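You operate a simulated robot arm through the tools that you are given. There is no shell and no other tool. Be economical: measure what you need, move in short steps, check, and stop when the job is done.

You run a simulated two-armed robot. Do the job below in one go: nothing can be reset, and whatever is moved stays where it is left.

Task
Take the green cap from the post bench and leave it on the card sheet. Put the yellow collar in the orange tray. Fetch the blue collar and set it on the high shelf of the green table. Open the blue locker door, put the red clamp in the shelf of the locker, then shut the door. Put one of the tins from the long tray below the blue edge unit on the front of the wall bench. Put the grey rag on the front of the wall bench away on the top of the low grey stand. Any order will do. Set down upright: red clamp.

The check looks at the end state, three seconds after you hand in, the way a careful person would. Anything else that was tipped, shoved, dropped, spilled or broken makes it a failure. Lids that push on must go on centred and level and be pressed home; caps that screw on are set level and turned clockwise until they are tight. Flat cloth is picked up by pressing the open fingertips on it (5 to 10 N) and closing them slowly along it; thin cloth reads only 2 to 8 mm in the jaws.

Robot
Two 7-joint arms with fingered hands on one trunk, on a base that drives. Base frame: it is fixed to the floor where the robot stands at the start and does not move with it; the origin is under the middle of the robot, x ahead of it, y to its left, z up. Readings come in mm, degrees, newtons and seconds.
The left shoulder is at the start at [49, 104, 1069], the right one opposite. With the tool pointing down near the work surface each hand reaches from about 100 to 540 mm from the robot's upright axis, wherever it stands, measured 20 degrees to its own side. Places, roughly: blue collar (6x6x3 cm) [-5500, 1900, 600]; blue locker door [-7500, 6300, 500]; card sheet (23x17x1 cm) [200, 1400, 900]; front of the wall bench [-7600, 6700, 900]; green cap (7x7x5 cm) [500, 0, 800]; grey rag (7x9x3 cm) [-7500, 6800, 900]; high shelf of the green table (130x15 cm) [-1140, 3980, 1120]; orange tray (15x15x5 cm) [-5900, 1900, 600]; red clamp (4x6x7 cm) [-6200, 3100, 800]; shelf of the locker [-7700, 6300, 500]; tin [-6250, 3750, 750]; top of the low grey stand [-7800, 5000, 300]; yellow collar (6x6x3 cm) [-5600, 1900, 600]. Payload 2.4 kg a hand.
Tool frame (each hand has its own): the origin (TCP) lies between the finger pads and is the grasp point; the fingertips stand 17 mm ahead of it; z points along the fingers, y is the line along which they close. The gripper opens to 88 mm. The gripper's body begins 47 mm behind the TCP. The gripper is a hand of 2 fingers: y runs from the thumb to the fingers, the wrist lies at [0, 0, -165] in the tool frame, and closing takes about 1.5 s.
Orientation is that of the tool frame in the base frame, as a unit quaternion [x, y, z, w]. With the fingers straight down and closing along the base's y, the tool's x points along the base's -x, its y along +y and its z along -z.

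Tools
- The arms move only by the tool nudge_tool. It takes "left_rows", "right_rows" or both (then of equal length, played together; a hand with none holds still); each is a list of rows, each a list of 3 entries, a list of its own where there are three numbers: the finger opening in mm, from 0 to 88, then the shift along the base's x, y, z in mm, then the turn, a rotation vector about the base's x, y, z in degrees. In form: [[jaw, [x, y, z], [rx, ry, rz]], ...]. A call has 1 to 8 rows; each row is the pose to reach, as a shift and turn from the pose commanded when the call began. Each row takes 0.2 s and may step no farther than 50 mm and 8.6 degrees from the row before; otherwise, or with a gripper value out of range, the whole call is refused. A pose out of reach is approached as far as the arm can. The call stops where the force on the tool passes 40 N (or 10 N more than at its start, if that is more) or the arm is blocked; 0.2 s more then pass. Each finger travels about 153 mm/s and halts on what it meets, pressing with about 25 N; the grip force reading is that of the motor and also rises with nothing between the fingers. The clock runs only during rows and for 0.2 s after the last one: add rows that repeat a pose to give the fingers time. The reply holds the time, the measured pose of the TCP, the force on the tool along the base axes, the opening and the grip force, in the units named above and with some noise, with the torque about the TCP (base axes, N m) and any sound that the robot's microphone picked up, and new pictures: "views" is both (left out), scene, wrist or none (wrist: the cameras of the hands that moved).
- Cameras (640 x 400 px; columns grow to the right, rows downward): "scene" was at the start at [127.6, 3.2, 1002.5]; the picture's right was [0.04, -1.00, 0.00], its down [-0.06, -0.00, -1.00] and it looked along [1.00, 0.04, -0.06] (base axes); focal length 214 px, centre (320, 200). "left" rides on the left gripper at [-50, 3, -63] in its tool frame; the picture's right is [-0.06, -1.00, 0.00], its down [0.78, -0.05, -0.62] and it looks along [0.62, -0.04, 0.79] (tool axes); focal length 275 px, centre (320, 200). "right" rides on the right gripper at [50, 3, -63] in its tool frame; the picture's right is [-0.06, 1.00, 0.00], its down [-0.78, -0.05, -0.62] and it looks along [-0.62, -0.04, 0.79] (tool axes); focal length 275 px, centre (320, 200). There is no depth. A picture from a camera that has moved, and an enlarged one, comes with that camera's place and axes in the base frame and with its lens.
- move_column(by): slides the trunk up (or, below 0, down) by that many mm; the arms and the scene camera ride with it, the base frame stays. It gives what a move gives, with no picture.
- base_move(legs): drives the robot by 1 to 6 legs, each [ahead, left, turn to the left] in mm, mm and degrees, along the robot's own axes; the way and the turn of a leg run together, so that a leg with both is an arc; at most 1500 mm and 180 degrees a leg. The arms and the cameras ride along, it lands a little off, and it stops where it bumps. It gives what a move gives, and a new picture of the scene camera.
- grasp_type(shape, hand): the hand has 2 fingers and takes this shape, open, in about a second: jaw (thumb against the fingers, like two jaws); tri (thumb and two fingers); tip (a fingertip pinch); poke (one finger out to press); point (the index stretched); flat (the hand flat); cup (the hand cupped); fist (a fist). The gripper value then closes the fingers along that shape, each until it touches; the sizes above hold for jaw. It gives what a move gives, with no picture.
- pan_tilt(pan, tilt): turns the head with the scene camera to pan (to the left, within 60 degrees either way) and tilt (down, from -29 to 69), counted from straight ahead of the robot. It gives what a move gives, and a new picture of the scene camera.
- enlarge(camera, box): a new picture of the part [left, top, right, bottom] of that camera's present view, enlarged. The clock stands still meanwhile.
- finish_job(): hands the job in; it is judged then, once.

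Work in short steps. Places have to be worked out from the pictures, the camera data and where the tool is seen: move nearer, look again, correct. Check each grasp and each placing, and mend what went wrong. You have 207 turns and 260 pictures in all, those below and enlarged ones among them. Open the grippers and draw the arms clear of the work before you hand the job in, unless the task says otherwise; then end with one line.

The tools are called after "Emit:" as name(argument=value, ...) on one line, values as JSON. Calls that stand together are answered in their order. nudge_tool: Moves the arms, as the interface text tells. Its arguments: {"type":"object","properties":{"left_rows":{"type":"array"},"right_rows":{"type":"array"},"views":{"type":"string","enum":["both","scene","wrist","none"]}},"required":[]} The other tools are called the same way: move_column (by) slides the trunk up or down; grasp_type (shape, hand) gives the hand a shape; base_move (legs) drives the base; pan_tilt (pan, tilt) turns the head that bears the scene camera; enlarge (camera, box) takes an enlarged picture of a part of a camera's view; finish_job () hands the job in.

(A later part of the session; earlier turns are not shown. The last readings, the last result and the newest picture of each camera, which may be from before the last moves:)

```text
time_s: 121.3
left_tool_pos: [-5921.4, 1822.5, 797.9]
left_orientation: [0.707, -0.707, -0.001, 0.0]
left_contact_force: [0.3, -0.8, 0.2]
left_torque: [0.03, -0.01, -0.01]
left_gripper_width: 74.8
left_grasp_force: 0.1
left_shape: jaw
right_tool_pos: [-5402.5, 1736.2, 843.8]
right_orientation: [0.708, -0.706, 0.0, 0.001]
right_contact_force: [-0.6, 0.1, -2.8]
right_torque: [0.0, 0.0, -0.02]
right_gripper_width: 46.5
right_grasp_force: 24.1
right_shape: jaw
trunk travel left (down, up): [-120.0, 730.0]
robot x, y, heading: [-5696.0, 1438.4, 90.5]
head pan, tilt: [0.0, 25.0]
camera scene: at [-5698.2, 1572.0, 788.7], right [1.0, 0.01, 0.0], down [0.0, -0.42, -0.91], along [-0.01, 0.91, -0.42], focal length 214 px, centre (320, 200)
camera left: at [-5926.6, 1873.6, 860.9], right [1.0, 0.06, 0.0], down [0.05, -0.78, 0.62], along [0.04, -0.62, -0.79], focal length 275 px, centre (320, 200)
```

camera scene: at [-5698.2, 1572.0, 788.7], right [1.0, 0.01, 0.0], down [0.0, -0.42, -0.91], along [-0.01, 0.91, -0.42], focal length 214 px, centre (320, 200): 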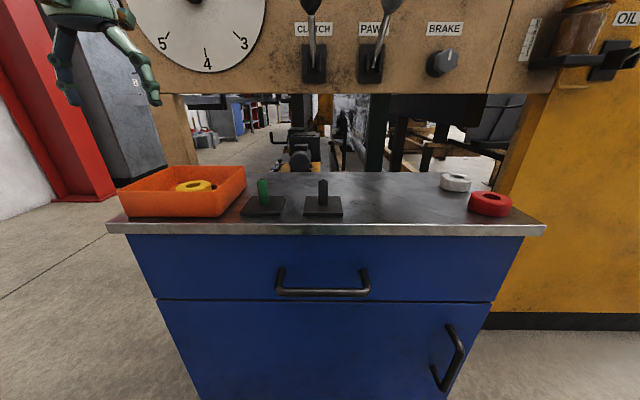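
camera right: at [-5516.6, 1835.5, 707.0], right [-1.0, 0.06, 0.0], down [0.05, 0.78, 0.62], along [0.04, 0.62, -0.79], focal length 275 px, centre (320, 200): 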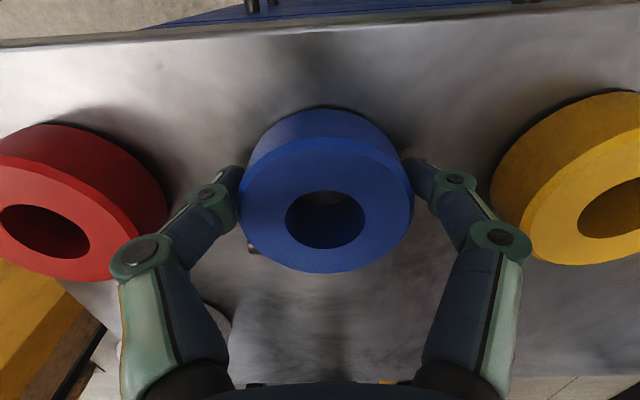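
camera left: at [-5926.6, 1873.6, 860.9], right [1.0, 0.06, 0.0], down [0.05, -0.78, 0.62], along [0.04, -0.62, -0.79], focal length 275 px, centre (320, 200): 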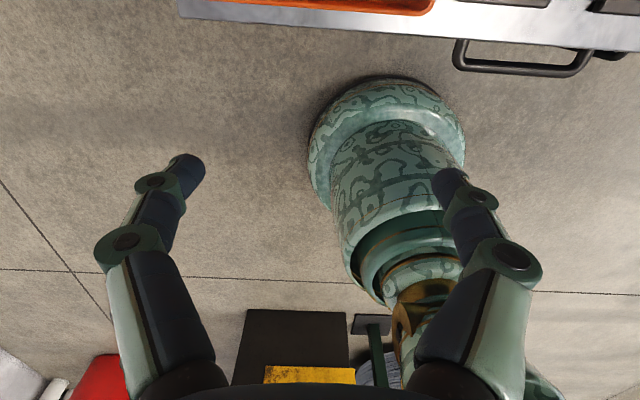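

The yellow collar lies in the orange tray. I'll deliver the blue collar (right hand) first: back off, raise the trunk, and strafe east along y≈1000.

Emit:
base_move(legs=[[-400, 0, 0]])

Emit:
move_column(by=180)

Emit:
base_move(legs=[[0, -1400, 0], [0, -1400, -0.6]])

Emit:
pan_tilt(pan=0, tilt=12)

```text
time_s: 123.8
left_tool_pos: [-5919.0, 1420.8, 797.6]
left_orientation: [0.707, -0.707, -0.001, 0.001]
left_contact_force: [0.6, -0.6, 0.2]
left_torque: [-0.01, 0.02, -0.02]
left_gripper_width: 74.8
left_grasp_force: 0.0
left_shape: jaw
right_tool_pos: [-5399.6, 1334.6, 844.4]
right_orientation: [0.708, -0.706, 0.0, 0.0]
right_contact_force: [0.8, -0.9, -2.2]
right_torque: [0.01, -0.01, -0.02]
right_gripper_width: 46.7
right_grasp_force: 24.7
right_shape: jaw
trunk travel left (down, up): [-120.0, 730.0]
robot x, y, heading: [-5697.2, 1038.4, 90.6]
head pan, tilt: [0.0, 25.0]
camera scene: at [-5693.9, 1170.2, 788.7], right [1.0, 0.01, 0.0], down [0.0, -0.42, -0.91], along [-0.01, 0.91, -0.42], focal length 214 px, centre (320, 200)
```

scene: 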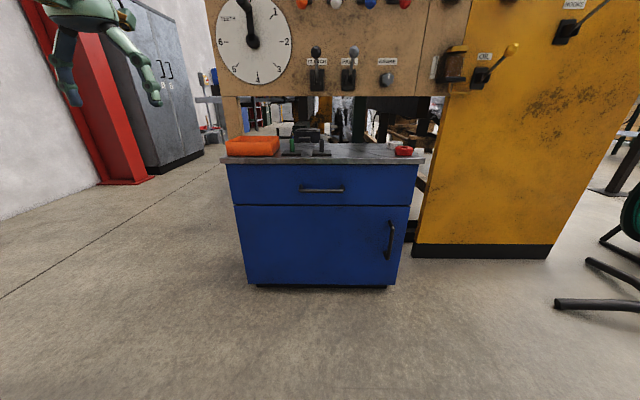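

```text
time_s: 125.8
left_tool_pos: [-5919.6, 1420.6, 976.2]
left_orientation: [0.709, -0.705, 0.0, 0.0]
left_contact_force: [0.3, 0.0, -0.1]
left_torque: [0.03, 0.02, 0.0]
left_gripper_width: 74.8
left_grasp_force: 0.0
left_shape: jaw
right_tool_pos: [-5399.3, 1335.3, 1024.2]
right_orientation: [0.709, -0.705, -0.001, -0.001]
right_contact_force: [-0.6, -0.4, -3.2]
right_torque: [-0.02, -0.03, 0.02]
right_gripper_width: 46.6
right_grasp_force: 25.8
right_shape: jaw
trunk travel left (down, up): [-300.0, 550.0]
robot x, y, heading: [-5694.5, 1037.8, 90.7]
head pan, tilt: [0.0, 25.0]
```

```text
time_s: 135.5
left_tool_pos: [-4077.5, 1435.9, 976.9]
left_orientation: [0.716, -0.698, -0.004, 0.007]
left_contact_force: [-3.1, -3.3, -0.5]
left_torque: [0.26, -0.18, 0.23]
left_gripper_width: 75.0
left_grasp_force: 0.0
left_shape: jaw
right_tool_pos: [-3552.3, 1343.0, 1024.5]
right_orientation: [-0.704, 0.71, -0.001, 0.0]
right_contact_force: [-0.5, 0.4, -3.5]
right_torque: [0.01, 0.0, 0.03]
right_gripper_width: 46.1
right_grasp_force: 25.0
right_shape: jaw
trunk travel left (down, up): [-300.0, 550.0]
robot x, y, heading: [-3851.7, 1049.7, 90.1]
head pan, tilt: [0.0, 25.0]
stopped in leg 2: the force on the tool passed its limit at 91 N (the readings are from after the stop); the commanded pose is now the measured one
camera scene: at [-3847.5, 1174.0, 967.4], right [1.0, 0.0, 0.0], down [0.0, -0.42, -0.91], along [0.0, 0.91, -0.42], focal length 214 px, centre (320, 200)
```

scene: 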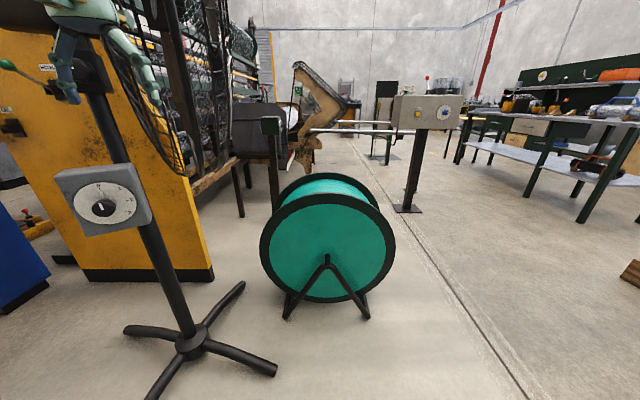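

```text
time_s: 136.3
left_tool_pos: [-4077.0, 1435.0, 977.6]
left_orientation: [0.716, -0.698, -0.003, 0.006]
left_contact_force: [-4.4, -3.8, -1.0]
left_torque: [0.31, -0.41, 0.36]
left_gripper_width: 74.9
left_grasp_force: 0.0
left_shape: jaw
right_tool_pos: [-3551.5, 1344.1, 1024.4]
right_orientation: [-0.705, 0.709, 0.0, 0.001]
right_contact_force: [-0.5, 0.3, -3.4]
right_torque: [0.01, 0.0, -0.03]
right_gripper_width: 46.4
right_grasp_force: 25.0
right_shape: jaw
trunk travel left (down, up): [-300.0, 550.0]
robot x, y, heading: [-3851.2, 1045.2, 90.3]
head pan, tilt: [0.0, 12.0]
camera scene: at [-3847.8, 1175.0, 988.4], right [1.0, 0.0, 0.0], down [0.0, -0.21, -0.98], along [0.0, 0.98, -0.21], focal length 214 px, centre (320, 200)
```

scene: 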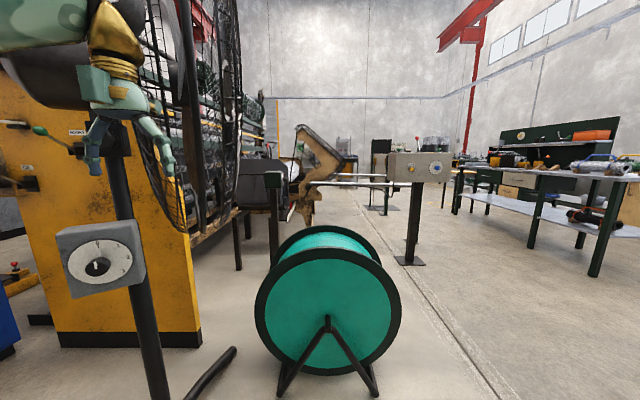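

My left hand has run into the fan's cage (91 N). I retreat the way I came and then step back away from it.

Emit:
base_move(legs=[[0, 120, 0]])

Emit:
pan_tilt(pan=25, tilt=10)

```text
time_s: 137.5
left_tool_pos: [-4196.9, 1436.7, 977.3]
left_orientation: [0.715, -0.699, -0.004, 0.007]
left_contact_force: [-0.1, -0.5, 0.6]
left_torque: [0.03, 0.01, -0.01]
left_gripper_width: 75.0
left_grasp_force: 0.1
left_shape: jaw
right_tool_pos: [-3669.6, 1344.2, 1024.3]
right_orientation: [-0.704, 0.71, -0.001, -0.001]
right_contact_force: [0.0, 0.1, -2.0]
right_torque: [-0.01, -0.01, 0.0]
right_gripper_width: 46.3
right_grasp_force: 25.8
right_shape: jaw
trunk travel left (down, up): [-300.0, 550.0]
robot x, y, heading: [-3965.8, 1048.9, 90.0]
head pan, tilt: [0.0, 12.0]
camera scene: at [-3966.5, 1175.5, 988.4], right [1.0, 0.0, 0.0], down [0.0, -0.21, -0.98], along [0.0, 0.98, -0.21], focal length 214 px, centre (320, 200)
```

scene: 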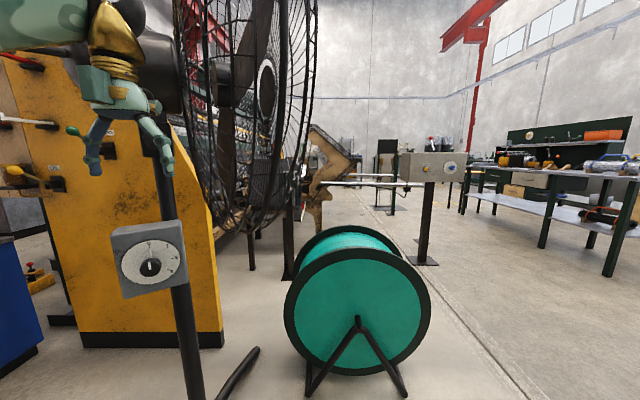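

```text
time_s: 138.4
left_tool_pos: [-4195.6, 1435.3, 977.2]
left_orientation: [0.716, -0.698, -0.004, 0.007]
left_contact_force: [0.9, -0.5, 0.5]
left_torque: [-0.01, 0.01, -0.01]
left_gripper_width: 74.8
left_grasp_force: 0.0
left_shape: jaw
right_tool_pos: [-3670.3, 1344.0, 1023.6]
right_orientation: [-0.705, 0.709, -0.001, 0.0]
right_contact_force: [0.8, -0.2, -2.9]
right_torque: [-0.01, 0.02, -0.03]
right_gripper_width: 46.4
right_grasp_force: 25.1
right_shape: jaw
trunk travel left (down, up): [-300.0, 550.0]
robot x, y, heading: [-3972.6, 1047.7, 90.1]
head pan, tilt: [25.0, 10.0]
camera scene: at [-4004.7, 1167.0, 991.4], right [0.91, 0.41, 0.0], down [0.07, -0.16, -0.98], along [-0.41, 0.9, -0.18], focal length 214 px, centre (320, 200)
```

scene: 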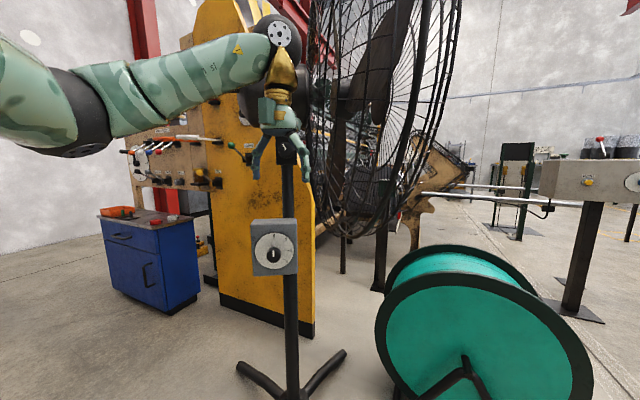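

The fan still stands upright. I step back well clear of it, then strafe east.

Emit:
base_move(legs=[[-450, 0, 0], [0, -1100, 0]])

Emit:
pan_tilt(pan=0, tilt=15)

Emit:
pan_tilt(pan=-50, tilt=15)

```text
time_s: 145.1
left_tool_pos: [-3293.0, 982.0, 976.7]
left_orientation: [-0.705, 0.71, 0.003, -0.007]
left_contact_force: [-1.3, 0.5, 0.1]
left_torque: [-0.02, 0.01, 0.0]
left_gripper_width: 74.9
left_grasp_force: 0.1
left_shape: jaw
right_tool_pos: [-2769.9, 874.8, 1023.8]
right_orientation: [-0.693, 0.721, -0.001, 0.0]
right_contact_force: [-0.5, 0.3, -2.8]
right_torque: [-0.07, -0.03, 0.01]
right_gripper_width: 46.6
right_grasp_force: 25.0
right_shape: jaw
trunk travel left (down, up): [-300.0, 550.0]
robot x, y, heading: [-3082.8, 587.0, 88.1]
head pan, tilt: [25.0, 10.0]
stopped in leg 2: the robot was blocked; the commanded pose is now the measured one
camera scene: at [-3111.1, 708.0, 991.0], right [0.92, 0.39, 0.0], down [0.07, -0.17, -0.98], along [-0.38, 0.91, -0.18], focal length 214 px, centre (320, 200)
```

scene: 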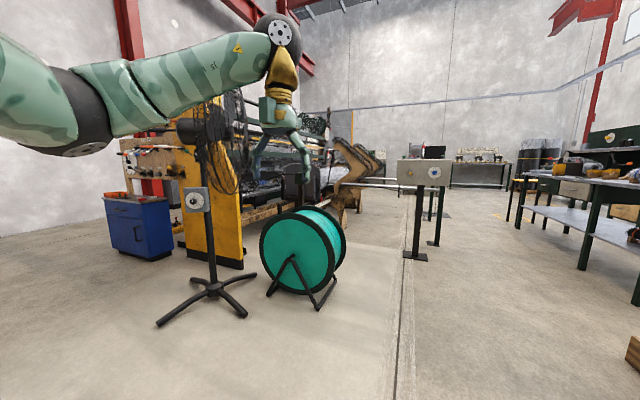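

```text
time_s: 145.9
left_tool_pos: [-3291.9, 981.9, 977.0]
left_orientation: [-0.705, 0.71, 0.003, -0.007]
left_contact_force: [0.1, 1.1, -0.6]
left_torque: [-0.02, -0.03, -0.04]
left_gripper_width: 74.7
left_grasp_force: 0.1
left_shape: jaw
right_tool_pos: [-2770.5, 873.7, 1024.7]
right_orientation: [-0.694, 0.72, 0.0, 0.0]
right_contact_force: [-0.2, 0.1, -3.1]
right_torque: [-0.03, 0.01, 0.01]
right_gripper_width: 46.0
right_grasp_force: 24.8
right_shape: jaw
trunk travel left (down, up): [-300.0, 550.0]
robot x, y, heading: [-3081.4, 587.5, 88.3]
head pan, tilt: [0.0, 15.0]
camera scene: at [-3072.4, 714.8, 983.5], right [1.0, -0.03, 0.0], down [-0.01, -0.26, -0.97], along [0.03, 0.97, -0.26], focal length 214 px, centre (320, 200)
```

scene: 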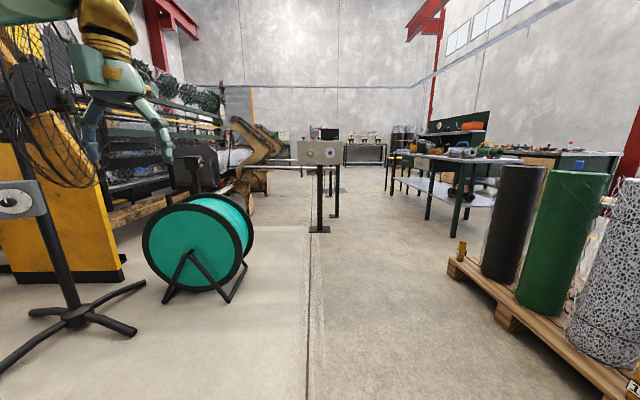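

```text
time_s: 147.1
left_tool_pos: [-3292.5, 982.0, 977.6]
left_orientation: [-0.705, 0.709, 0.004, -0.008]
left_contact_force: [0.1, -0.3, 0.0]
left_torque: [-0.02, 0.02, -0.01]
left_gripper_width: 74.9
left_grasp_force: 0.1
left_shape: jaw
right_tool_pos: [-2770.5, 874.1, 1023.7]
right_orientation: [-0.693, 0.721, 0.0, -0.001]
right_contact_force: [0.5, 0.4, -1.9]
right_torque: [-0.02, -0.03, -0.02]
right_gripper_width: 46.6
right_grasp_force: 25.7
right_shape: jaw
trunk travel left (down, up): [-300.0, 550.0]
robot x, y, heading: [-3079.7, 589.1, 88.1]
head pan, tilt: [-50.0, 15.0]
camera scene: at [-3001.9, 679.4, 983.5], right [0.62, -0.78, 0.0], down [-0.2, -0.16, -0.97], along [0.76, 0.6, -0.26], focal length 214 px, centre (320, 200)
```

scene: 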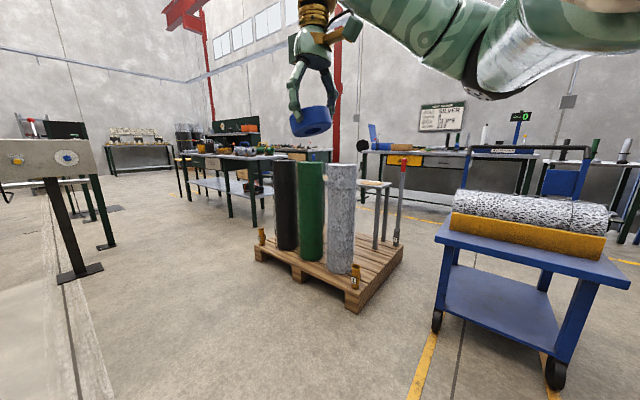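

Blocked again, but nothing tall is near on the right. I look down at the floor beside the base.

Emit:
pan_tilt(pan=-60, tilt=55)

```text
time_s: 148.2
left_tool_pos: [-3292.9, 982.9, 977.0]
left_orientation: [-0.704, 0.71, 0.004, -0.008]
left_contact_force: [1.0, -0.7, -0.4]
left_torque: [-0.01, -0.03, -0.03]
left_gripper_width: 75.0
left_grasp_force: 0.0
left_shape: jaw
right_tool_pos: [-2770.7, 873.3, 1023.8]
right_orientation: [-0.694, 0.72, 0.0, -0.001]
right_contact_force: [0.9, -0.3, -2.0]
right_torque: [-0.02, 0.01, -0.02]
right_gripper_width: 46.5
right_grasp_force: 24.9
right_shape: jaw
trunk travel left (down, up): [-300.0, 550.0]
robot x, y, heading: [-3077.5, 589.4, 88.1]
head pan, tilt: [-60.0, 55.0]
camera scene: at [-3011.6, 655.6, 923.3], right [0.47, -0.88, 0.0], down [-0.72, -0.39, -0.57], along [0.51, 0.27, -0.82], focal length 214 px, centre (320, 200)
```

scene: 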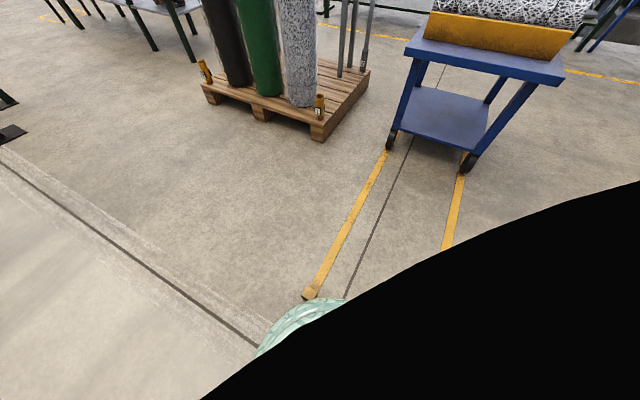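

The base met a yellow floor stop at the end of the line (about [-2870, 775]); it still sits at the line's end. I side-step left, pass it on the left, and go up between the gauge post and the green table.

Emit:
base_move(legs=[[0, 120, 1.5], [800, 0, 0], [1000, -500, 0]])

Emit:
pan_tilt(pan=-20, tilt=15)

```text
time_s: 158.7
left_tool_pos: [-2916.0, 2781.2, 977.1]
left_orientation: [0.712, -0.702, -0.003, 0.007]
left_contact_force: [0.4, 0.6, 0.6]
left_torque: [0.03, 0.01, 0.03]
left_gripper_width: 75.0
left_grasp_force: 0.1
left_shape: jaw
right_tool_pos: [-2390.3, 2683.6, 1022.6]
right_orientation: [-0.701, 0.713, -0.001, -0.001]
right_contact_force: [0.1, 0.1, -2.4]
right_torque: [0.02, -0.02, -0.02]
right_gripper_width: 46.3
right_grasp_force: 25.3
right_shape: jaw
trunk travel left (down, up): [-300.0, 550.0]
robot x, y, heading: [-2692.8, 2392.0, 89.5]
head pan, tilt: [-60.0, 55.0]
camera scene: at [-2626.7, 2460.9, 923.3], right [0.49, -0.87, 0.0], down [-0.71, -0.4, -0.57], along [0.5, 0.28, -0.82], focal length 214 px, centre (320, 200)
```

scene: 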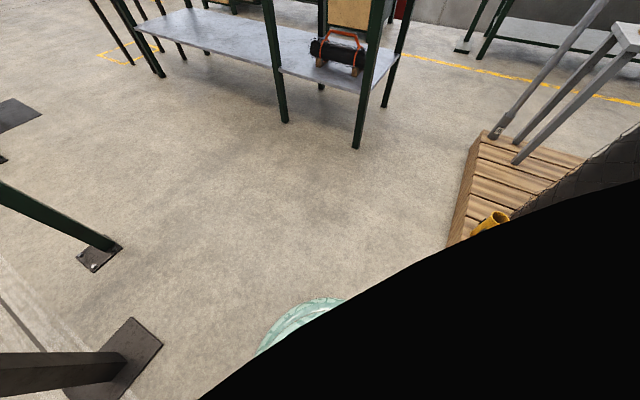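

```text
time_s: 159.7
left_tool_pos: [-2914.0, 2781.4, 976.7]
left_orientation: [0.712, -0.702, -0.005, 0.007]
left_contact_force: [0.5, 0.5, -0.2]
left_torque: [-0.02, 0.01, -0.04]
left_gripper_width: 75.0
left_grasp_force: 0.2
left_shape: jaw
right_tool_pos: [-2390.4, 2683.0, 1023.7]
right_orientation: [-0.702, 0.712, -0.001, -0.001]
right_contact_force: [0.5, -0.2, -3.3]
right_torque: [0.01, 0.0, 0.01]
right_gripper_width: 46.3
right_grasp_force: 24.5
right_shape: jaw
trunk travel left (down, up): [-300.0, 550.0]
robot x, y, heading: [-2692.2, 2390.0, 89.3]
head pan, tilt: [-20.0, 15.0]
camera scene: at [-2656.6, 2512.9, 983.4], right [0.94, -0.35, 0.0], down [-0.09, -0.24, -0.97], along [0.34, 0.9, -0.26], focal length 214 px, centre (320, 200)
```

scene: 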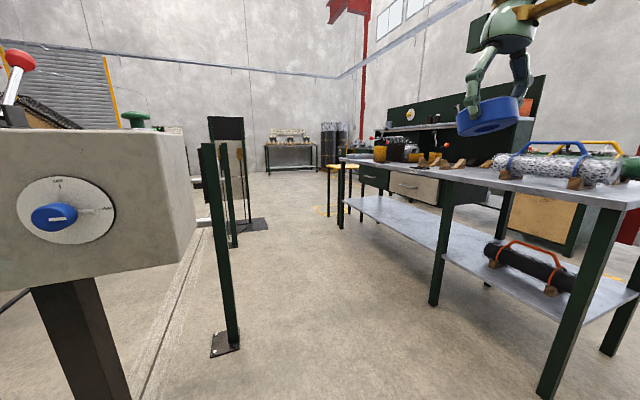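

The gauge box is close ahead-left, so I move right into the aisle's middle and then forward to y≈3900, then turn to face the green table.

Emit:
base_move(legs=[[0, -450, 0.5], [1000, 0, 0], [550, 0, 0], [0, 0, -90]])

Emit:
pan_tilt(pan=0, tilt=15)

```text
time_s: 173.8
left_tool_pos: [-1840.2, 4153.0, 977.5]
left_orientation: [-0.009, 1.0, 0.008, -0.003]
left_contact_force: [0.7, -0.2, 0.4]
left_torque: [0.01, 0.0, 0.02]
left_gripper_width: 75.0
left_grasp_force: 0.0
left_shape: jaw
right_tool_pos: [-1936.6, 3629.1, 1022.7]
right_orientation: [0.008, 1.0, 0.0, -0.001]
right_contact_force: [0.5, -0.2, -2.4]
right_torque: [0.02, 0.03, 0.02]
right_gripper_width: 46.1
right_grasp_force: 25.4
right_shape: jaw
trunk travel left (down, up): [-300.0, 550.0]
robot x, y, heading: [-2225.7, 3929.9, -0.5]
head pan, tilt: [-20.0, 15.0]
camera scene: at [-2104.2, 3896.9, 983.5], right [-0.35, -0.94, 0.0], down [-0.24, 0.09, -0.97], along [0.91, -0.34, -0.26], focal length 214 px, centre (320, 200)
```

scene: 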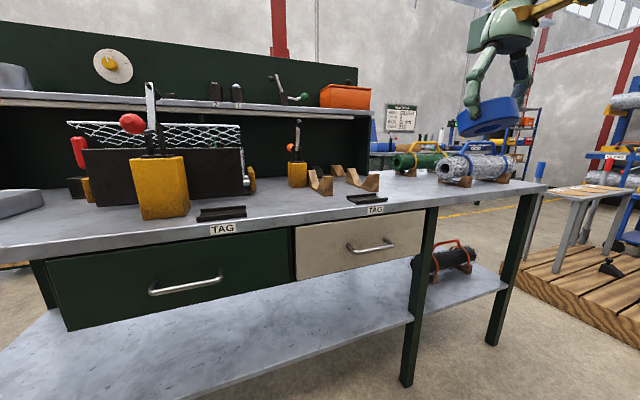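

```text
time_s: 174.6
left_tool_pos: [-1840.4, 4153.4, 977.1]
left_orientation: [-0.008, 1.0, 0.008, -0.002]
left_contact_force: [1.0, 0.5, -0.1]
left_torque: [-0.01, 0.0, 0.01]
left_gripper_width: 75.0
left_grasp_force: 0.0
left_shape: jaw
right_tool_pos: [-1935.3, 3628.5, 1022.4]
right_orientation: [0.007, 1.0, 0.0, -0.001]
right_contact_force: [0.7, -0.1, -2.1]
right_torque: [0.02, 0.03, 0.0]
right_gripper_width: 46.2
right_grasp_force: 24.7
right_shape: jaw
trunk travel left (down, up): [-300.0, 550.0]
robot x, y, heading: [-2228.2, 3930.7, -0.5]
head pan, tilt: [0.0, 15.0]
camera scene: at [-2098.4, 3928.7, 983.5], right [-0.01, -1.0, 0.0], down [-0.26, 0.0, -0.97], along [0.97, -0.01, -0.26], focal length 214 px, centre (320, 200)
```

scene: 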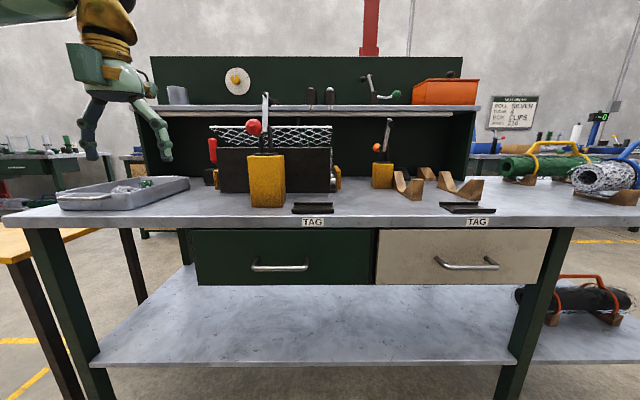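

The high shelf runs y≈3300–4680 at x≈-1140, z≈1120–1130, with a board behind; from the front it is too far to reach. Its open north end looks reachable from the end of the table, so I look there.

Emit:
pan_tilt(pan=35, tilt=15)

Emit:
enlarge(camera="scene", box=[200, 30, 640, 260])

```text
time_s: 175.6
left_tool_pos: [-1840.1, 4153.7, 977.3]
left_orientation: [-0.008, 1.0, 0.008, -0.003]
left_contact_force: [0.8, -0.6, -0.2]
left_torque: [0.01, 0.01, 0.01]
left_gripper_width: 74.9
left_grasp_force: 0.1
left_shape: jaw
right_tool_pos: [-1937.4, 3628.3, 1024.8]
right_orientation: [0.007, 1.0, 0.0, 0.0]
right_contact_force: [-0.2, 0.2, -2.3]
right_torque: [0.01, 0.01, -0.02]
right_gripper_width: 46.2
right_grasp_force: 24.8
right_shape: jaw
trunk travel left (down, up): [-300.0, 550.0]
robot x, y, heading: [-2226.3, 3926.3, -0.3]
head pan, tilt: [35.0, 15.0]
camera scene: at [-2112.7, 3979.1, 980.4], right [0.53, -0.85, 0.0], down [-0.25, -0.15, -0.96], along [0.81, 0.51, -0.29], focal length 214 px, centre (320, 200)
```

scene: 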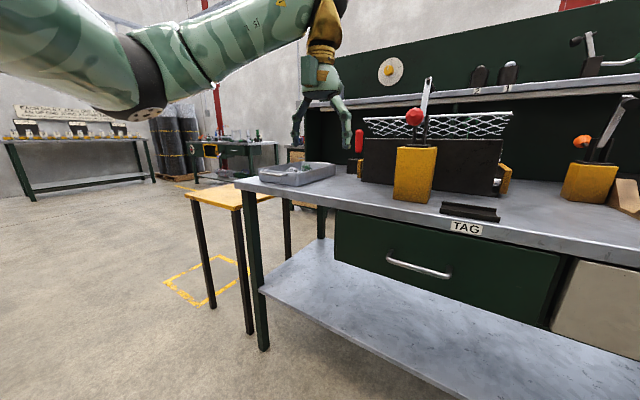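

```text
1.45 times, centred on (420, 145) of scene
camera zoom: at [-2112.7, 3979.1, 980.4], right [0.53, -0.85, 0.0], down [-0.25, -0.15, -0.96], along [0.81, 0.51, -0.29], focal length 312 px, centre (174, 280)
```

zoom: 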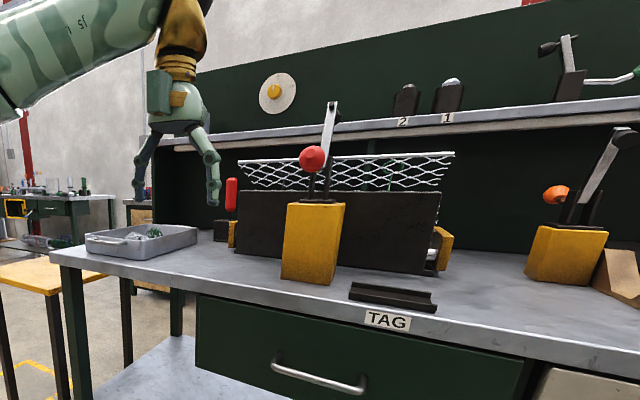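

The north end is blocked by a stool. Plan: set the collar down near the table's front edge with the right hand, regrasp it with the left hand tilted forward so it can reach the shelf from the front. First I pull the left hand back and drive up to the table.

Emit:
nudge_tool(left_rows=[[75, [-45, 0, 0], [0, 0, 0]], [75, [-90, 0, 0], [0, 0, 0]], [75, [-135, 0, 0], [0, 0, 0]], [75, [-170, 0, 0], [0, 0, 0]]], views="none")

Emit:
base_move(legs=[[330, 0, 0.5]])

Emit:
pan_tilt(pan=0, tilt=30)

```text
time_s: 176.6
left_tool_pos: [-1990.5, 4161.6, 986.2]
left_orientation: [-0.009, 1.0, 0.008, -0.003]
left_contact_force: [0.0, 0.3, -0.4]
left_torque: [0.02, -0.01, 0.01]
left_gripper_width: 74.9
left_grasp_force: 0.1
left_shape: jaw
left hand out of reach, approached as far as the arm can: row 4
right_tool_pos: [-1936.3, 3628.4, 1023.1]
right_orientation: [0.006, 1.0, 0.001, -0.002]
right_contact_force: [0.3, 0.0, -2.3]
right_torque: [0.0, -0.01, 0.03]
right_gripper_width: 46.3
right_grasp_force: 25.2
right_shape: jaw
trunk travel left (down, up): [-300.0, 550.0]
robot x, y, heading: [-2227.8, 3929.7, -0.3]
head pan, tilt: [35.0, 15.0]
```

```text
time_s: 178.8
left_tool_pos: [-1663.0, 4161.3, 985.2]
left_orientation: [-0.013, 1.0, 0.007, -0.004]
left_contact_force: [0.4, -0.6, 0.4]
left_torque: [-0.01, 0.01, 0.0]
left_gripper_width: 74.7
left_grasp_force: 0.1
left_shape: jaw
right_tool_pos: [-1604.5, 3629.8, 1023.9]
right_orientation: [0.004, 1.0, 0.0, -0.001]
right_contact_force: [-0.3, 0.7, -2.4]
right_torque: [0.01, 0.0, 0.01]
right_gripper_width: 46.2
right_grasp_force: 25.0
right_shape: jaw
trunk travel left (down, up): [-300.0, 550.0]
robot x, y, heading: [-1895.8, 3930.3, 0.3]
head pan, tilt: [35.0, 15.0]
camera scene: at [-1789.1, 3985.8, 981.0], right [0.61, -0.79, 0.0], down [-0.23, -0.17, -0.96], along [0.76, 0.59, -0.28], focal length 214 px, centre (320, 200)
```

scene: 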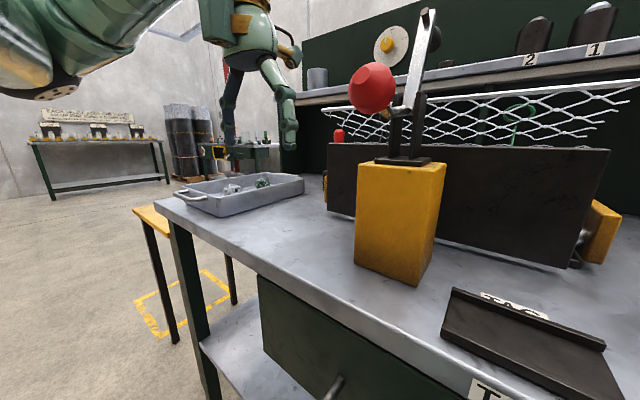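

```text
time_s: 179.8
left_tool_pos: [-1664.3, 4161.9, 986.0]
left_orientation: [-0.012, 1.0, 0.008, -0.004]
left_contact_force: [-0.5, 0.2, -1.2]
left_torque: [0.02, 0.04, 0.07]
left_gripper_width: 74.8
left_grasp_force: 0.1
left_shape: jaw
right_tool_pos: [-1605.0, 3628.8, 1023.4]
right_orientation: [0.004, 1.0, 0.0, -0.001]
right_contact_force: [0.4, -0.3, -2.9]
right_torque: [0.01, 0.0, 0.0]
right_gripper_width: 46.3
right_grasp_force: 25.1
right_shape: jaw
trunk travel left (down, up): [-300.0, 550.0]
robot x, y, heading: [-1901.1, 3927.7, 0.1]
head pan, tilt: [0.0, 30.0]
camera scene: at [-1772.7, 3928.9, 959.3], right [0.0, -1.0, 0.0], down [-0.5, 0.0, -0.87], along [0.87, 0.0, -0.5], focal length 214 px, centre (320, 200)
```

scene: 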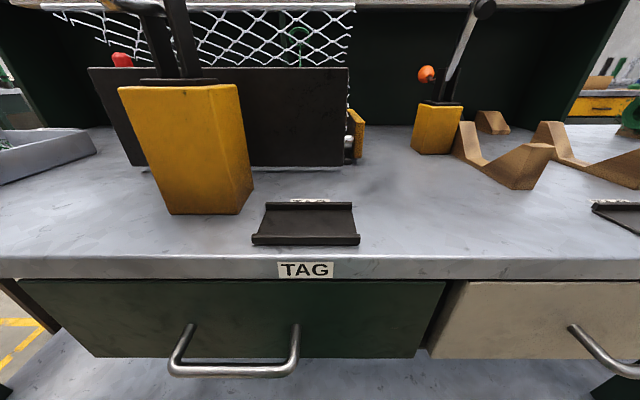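

The table top is at z≈797 with its edge at x≈-1608. A free spot beside the rail is at [-1535, 3810]. I bring the collar there, to just above the top.

Emit:
nudge_tool(right_rows=[[45, [15, 45, 0], [0, 0, 0]], [45, [30, 90, 0], [0, 0, 0]], [45, [50, 135, 0], [0, 0, 0]], [45, [70, 178, 0], [0, 0, 0]], [45, [70, 181, -50], [0, 0, 0]], [45, [70, 181, -100], [0, 0, 0]], [45, [70, 181, -150], [0, 0, 0]], [45, [70, 181, -180], [0, 0, 0]]])

```text
time_s: 181.6
left_tool_pos: [-1664.1, 4161.5, 986.0]
left_orientation: [-0.012, 1.0, 0.007, -0.003]
left_contact_force: [-0.3, 0.6, -0.4]
left_torque: [0.02, 0.01, 0.01]
left_gripper_width: 75.1
left_grasp_force: 0.1
left_shape: jaw
right_tool_pos: [-1535.2, 3811.4, 844.1]
right_orientation: [0.003, 1.0, 0.0, 0.001]
right_contact_force: [-1.4, -0.3, 3.1]
right_torque: [-0.04, -0.04, 0.0]
right_gripper_width: 46.2
right_grasp_force: 24.8
right_shape: jaw
trunk travel left (down, up): [-300.0, 550.0]
robot x, y, heading: [-1899.4, 3927.3, 0.3]
head pan, tilt: [0.0, 30.0]
camera scene: at [-1773.1, 3929.0, 959.5], right [0.0, -1.0, 0.0], down [-0.5, 0.0, -0.87], along [0.87, 0.0, -0.5], focal length 214 px, centre (320, 200)
camera right: at [-1584.9, 3814.0, 907.0], right [0.07, 1.0, 0.0], down [0.78, -0.05, 0.62], along [0.62, -0.04, -0.79], focal length 275 px, centre (320, 200)
```

scene: 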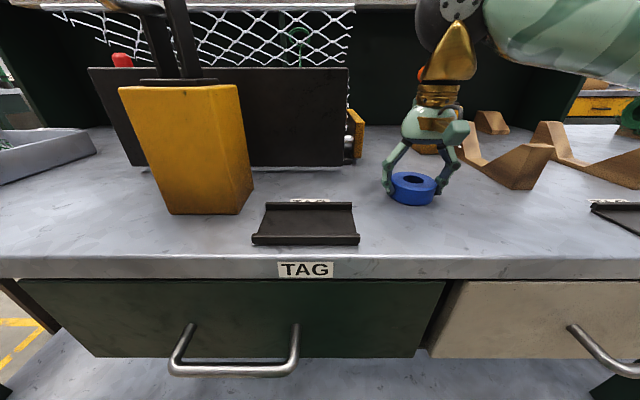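
right: 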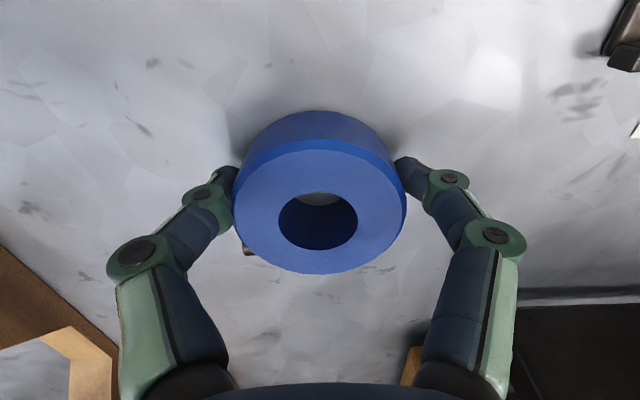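

Contact already at TCP z=844 (so the top is z≈823). I press 2 mm, release, and raise the hand, retreating right.

Emit:
nudge_tool(right_rows=[[45, [0, 0, -2], [0, 0, 0]], [60, [0, 0, -1], [0, 0, 0]], [72, [0, 0, 0], [0, 0, 0]], [72, [0, 0, 0], [0, 0, 0]], [72, [0, 0, 35], [0, 0, 0]], [72, [0, 0, 80], [0, 0, 0]], [72, [-20, -35, 110], [0, 0, 0]], [72, [-40, -75, 130], [0, 0, 0]]])

```text
refused: row 7 steps farther than a row can; nothing moved
```

Row 7 was slightly too long; I shorten it.

Emit:
nudge_tool(right_rows=[[45, [0, 0, -2], [0, 0, 0]], [60, [0, 0, -1], [0, 0, 0]], [72, [0, 0, 0], [0, 0, 0]], [72, [0, 0, 0], [0, 0, 0]], [72, [0, 0, 35], [0, 0, 0]], [72, [0, 0, 80], [0, 0, 0]], [72, [-15, -30, 110], [0, 0, 0]], [72, [-35, -70, 125], [0, 0, 0]]])

```text
time_s: 183.4
left_tool_pos: [-1664.0, 4160.6, 985.8]
left_orientation: [-0.012, 1.0, 0.007, -0.004]
left_contact_force: [0.2, -0.9, 0.3]
left_torque: [-0.04, -0.06, 0.0]
left_gripper_width: 74.7
left_grasp_force: 0.0
left_shape: jaw
right_tool_pos: [-1570.1, 3740.5, 969.6]
right_orientation: [0.002, 1.0, -0.001, -0.001]
right_contact_force: [-0.3, -0.3, 0.2]
right_torque: [-0.02, -0.03, -0.01]
right_gripper_width: 71.9
right_grasp_force: 0.1
right_shape: jaw
trunk travel left (down, up): [-300.0, 550.0]
robot x, y, heading: [-1898.6, 3929.2, 0.0]
head pan, tilt: [0.0, 30.0]
camera scene: at [-1772.8, 3928.9, 959.3], right [0.0, -1.0, 0.0], down [-0.5, 0.0, -0.87], along [0.87, 0.0, -0.5], focal length 214 px, centre (320, 200)
camera right: at [-1620.6, 3743.6, 1032.8], right [0.07, 1.0, 0.0], down [0.79, -0.05, 0.62], along [0.62, -0.04, -0.79], focal length 275 px, centre (320, 200)
```

scene: 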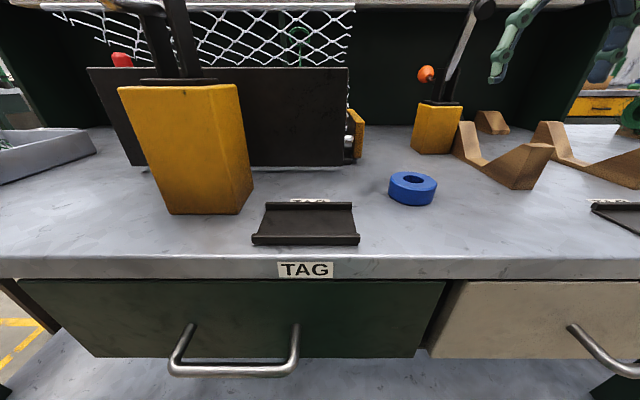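
right: 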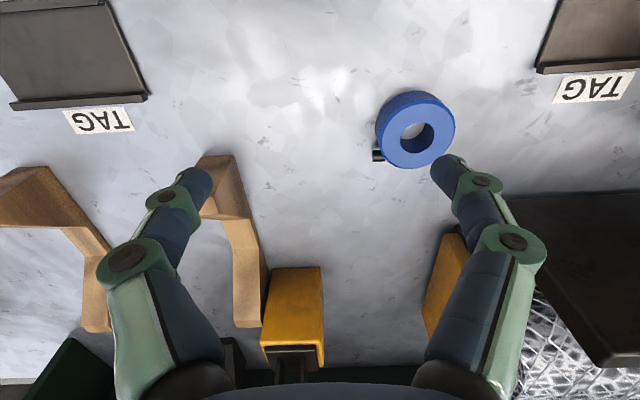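

Collar stands at about [-1535, 3810]. I take the right hand away and bring the left hand across, pitching it 60° forward (its camera then sits on top).

Emit:
nudge_tool(left_rows=[[86, [6, -42, -6], [0, -7.5, 0]], [86, [13, -84, -12], [0, -15, 0]], [86, [19, -126, -18], [0, -22.5, 0]], [86, [26, -168, -24], [0, -30, 0]], [86, [32, -210, -30], [0, -37.5, 0]], [86, [39, -252, -36], [0, -45, 0]], [86, [45, -294, -42], [0, -52.5, 0]], [86, [50, -336, -48], [0, -60, 0]]], right_rows=[[72, [-20, -40, 0], [0, 0, 0]], [72, [-40, -80, 0], [0, 0, 0]], [72, [-60, -120, 0], [0, 0, 0]], [72, [-60, -150, 0], [0, 0, 0]], [72, [-60, -180, 0], [0, 0, 0]], [72, [-60, -200, 0], [0, 0, 0]], [72, [-60, -200, 0], [0, 0, 0]], [72, [-60, -200, 0], [0, 0, 0]]])

```text
time_s: 183.9
left_tool_pos: [-1625.4, 4115.4, 988.6]
left_orientation: [-0.018, 0.996, 0.014, 0.081]
left_contact_force: [4.5, 30.7, -3.9]
left_torque: [-0.56, 0.1, 0.03]
left_gripper_width: 86.9
left_grasp_force: 0.1
left_shape: jaw
left hand out of reach, approached as far as the arm can: row 1, 2
right_tool_pos: [-1596.4, 3689.9, 968.9]
right_orientation: [0.003, 1.0, -0.001, -0.003]
right_contact_force: [0.5, 0.7, 0.3]
right_torque: [-0.01, -0.01, 0.0]
right_gripper_width: 71.6
right_grasp_force: 0.0
right_shape: jaw
trunk travel left (down, up): [-300.0, 550.0]
robot x, y, heading: [-1901.1, 3934.2, 0.0]
head pan, tilt: [0.0, 30.0]
stopped in row 2 (left hand): the force on the tool passed its limit at 49 N (the readings are from after the stop); the commanded pose is now the measured one
camera scene: at [-1771.7, 3932.6, 959.1], right [0.0, -1.0, 0.0], down [-0.5, 0.0, -0.87], along [0.87, 0.0, -0.5], focal length 214 px, centre (320, 200)
camera right: at [-1646.4, 3693.4, 1031.7], right [0.07, 1.0, 0.0], down [0.79, -0.05, 0.62], along [0.61, -0.04, -0.79], focal length 275 px, centre (320, 200)
camera left: at [-1586.7, 4119.9, 1058.8], right [0.1, -1.0, -0.01], down [-0.87, -0.09, 0.48], along [-0.48, -0.03, -0.88], focal length 275 px, centre (320, 200)
```

scene: 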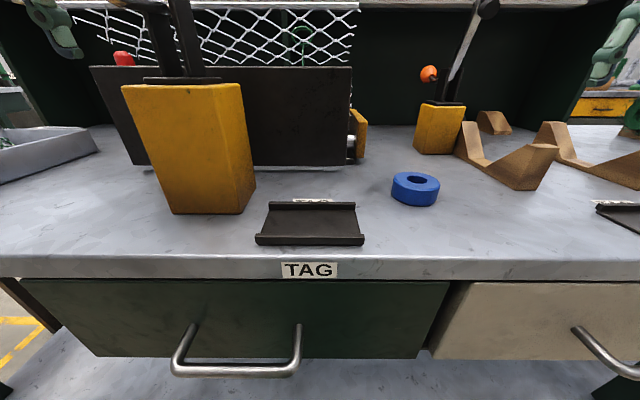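
right: 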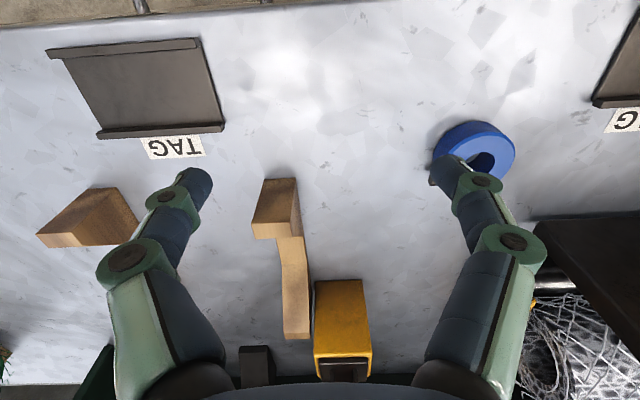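
left: 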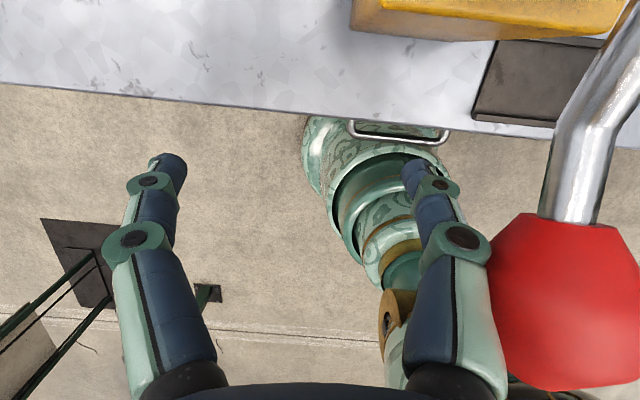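

The left hand touched the red lever knob (about [-1638, 4052, 1008]). I back off it in +y at once, then raise the trunk so as to pass above the lever.

Emit:
nudge_tool(left_rows=[[86, [0, 25, 0], [0, 0, 0]], [86, [-10, 60, 0], [0, 4, 0]], [86, [-20, 70, 0], [0, 9, 0]]], right_rows=[[72, [-20, -40, 0], [0, 0, 0]], [72, [-20, -80, 0], [0, 0, 0]], [72, [-20, -110, 0], [0, 0, 0]]], views="wrist")

Emit:
move_column(by=230)

Emit:
pan_tilt(pan=15, tilt=45)

```text
time_s: 184.7
left_tool_pos: [-1646.4, 4179.9, 989.6]
left_orientation: [-0.014, 1.0, 0.014, 0.005]
left_contact_force: [-0.1, 0.7, 0.2]
left_torque: [-0.03, 0.0, 0.04]
left_gripper_width: 85.8
left_grasp_force: 0.0
left_shape: jaw
right_tool_pos: [-1617.7, 3576.0, 967.3]
right_orientation: [0.002, 1.0, 0.0, -0.002]
right_contact_force: [1.3, -0.3, -0.8]
right_torque: [0.02, -0.03, 0.01]
right_gripper_width: 71.8
right_grasp_force: 0.0
right_shape: jaw
trunk travel left (down, up): [-300.0, 550.0]
robot x, y, heading: [-1897.4, 3932.0, -0.2]
head pan, tilt: [0.0, 30.0]
camera right: at [-1668.2, 3578.8, 1030.8], right [0.07, 1.0, 0.0], down [0.79, -0.05, 0.62], along [0.62, -0.04, -0.79], focal length 275 px, centre (320, 200)
camera left: at [-1597.5, 4184.8, 1053.4], right [0.09, -1.0, -0.03], down [-0.79, -0.09, 0.61], along [-0.61, -0.03, -0.79], focal length 275 px, centre (320, 200)
```

right: 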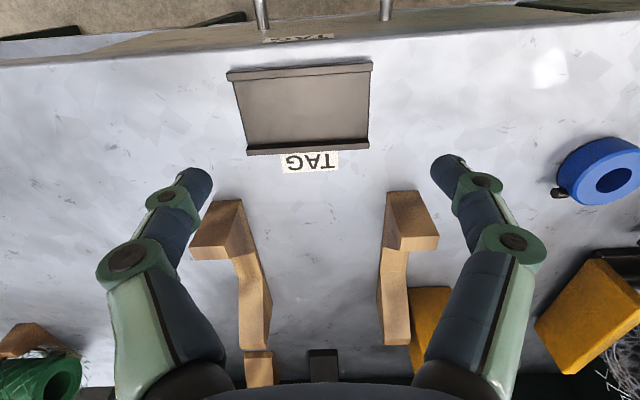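
left: 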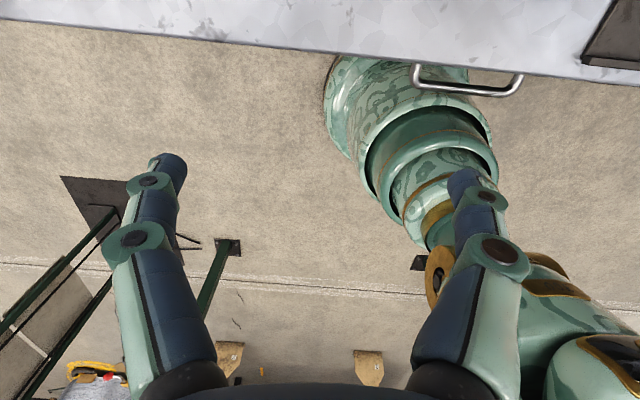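

```text
time_s: 187.1
left_tool_pos: [-1646.2, 4179.9, 1220.9]
left_orientation: [-0.015, 1.0, 0.014, 0.004]
left_contact_force: [-0.1, 0.4, 0.4]
left_torque: [-0.02, 0.03, -0.01]
left_gripper_width: 85.9
left_grasp_force: 0.0
left_shape: jaw
right_tool_pos: [-1617.8, 3578.1, 1198.0]
right_orientation: [0.003, 1.0, 0.0, -0.002]
right_contact_force: [-0.1, -0.7, -0.2]
right_torque: [0.01, 0.0, -0.03]
right_gripper_width: 72.0
right_grasp_force: 0.0
right_shape: jaw
trunk travel left (down, up): [-530.0, 320.0]
robot x, y, heading: [-1900.6, 3930.8, -0.1]
head pan, tilt: [0.0, 30.0]
```

```text
time_s: 187.9
left_tool_pos: [-1645.6, 4181.5, 1219.1]
left_orientation: [-0.014, 1.0, 0.013, 0.004]
left_contact_force: [-1.5, -0.6, -0.2]
left_torque: [0.01, -0.01, 0.0]
left_gripper_width: 86.0
left_grasp_force: 0.0
left_shape: jaw
right_tool_pos: [-1617.8, 3577.0, 1197.8]
right_orientation: [0.003, 1.0, 0.0, -0.002]
right_contact_force: [-0.2, 0.5, -0.6]
right_torque: [0.0, 0.03, 0.01]
right_gripper_width: 71.7
right_grasp_force: 0.1
right_shape: jaw
trunk travel left (down, up): [-530.0, 320.0]
robot x, y, heading: [-1897.9, 3931.9, 0.1]
head pan, tilt: [15.0, 45.0]
camera scene: at [-1790.3, 3950.0, 1168.0], right [0.26, -0.97, 0.0], down [-0.68, -0.18, -0.71], along [0.68, 0.18, -0.71], focal length 214 px, centre (320, 200)
```

scene: 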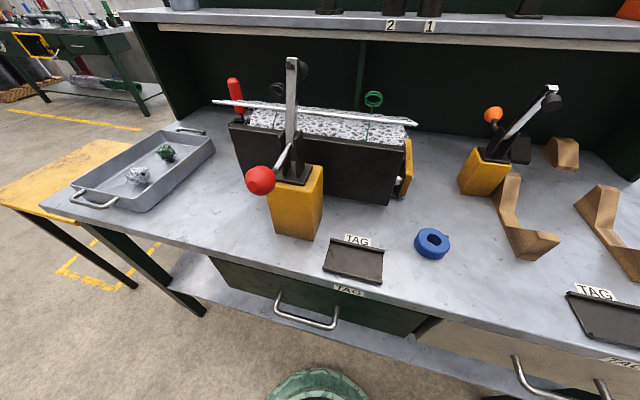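

A clear overview: the lever and everything else stand undisturbed. I carry the left hand over at this height to the collar's line, pitching it 60° forward.

Emit:
nudge_tool(left_rows=[[86, [4, -46, 0], [0, -7.4, -0.3]], [86, [8, -92, 0], [-0.1, -14.9, -0.6]], [86, [12, -138, 0], [-0.2, -22.3, -0.9]], [86, [17, -185, 0], [-0.3, -29.8, -1.2]], [86, [21, -231, 0], [-0.4, -37.2, -1.5]], [86, [25, -277, 0], [-0.4, -44.6, -1.8]], [86, [29, -323, 0], [-0.5, -52, -2.1]], [86, [34, -370, 0], [-0.6, -59.5, -2.4]]], views="wrist")

```text
time_s: 189.7
left_tool_pos: [-1611.5, 3809.2, 1219.8]
left_orientation: [0.001, 0.865, 0.0, 0.502]
left_contact_force: [-0.1, 0.4, -0.2]
left_torque: [-0.01, -0.01, 0.01]
left_gripper_width: 86.0
left_grasp_force: 0.0
left_shape: jaw
left hand out of reach, approached as far as the arm can: row 2, 3, 4
right_tool_pos: [-1619.0, 3577.2, 1197.5]
right_orientation: [0.004, 1.0, 0.0, -0.002]
right_contact_force: [0.6, -0.1, -0.2]
right_torque: [0.01, -0.01, -0.01]
right_gripper_width: 71.8
right_grasp_force: 0.1
right_shape: jaw
trunk travel left (down, up): [-530.0, 320.0]
robot x, y, heading: [-1900.5, 3929.5, 0.2]
head pan, tilt: [15.0, 45.0]
camera left: at [-1642.0, 3813.3, 1293.9], right [0.03, -1.0, 0.05], down [-0.93, -0.05, -0.37], along [0.37, -0.04, -0.93], focal length 275 px, centre (320, 200)
```

left: 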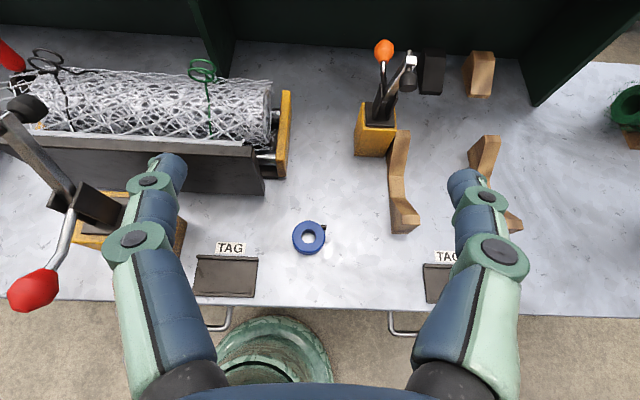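

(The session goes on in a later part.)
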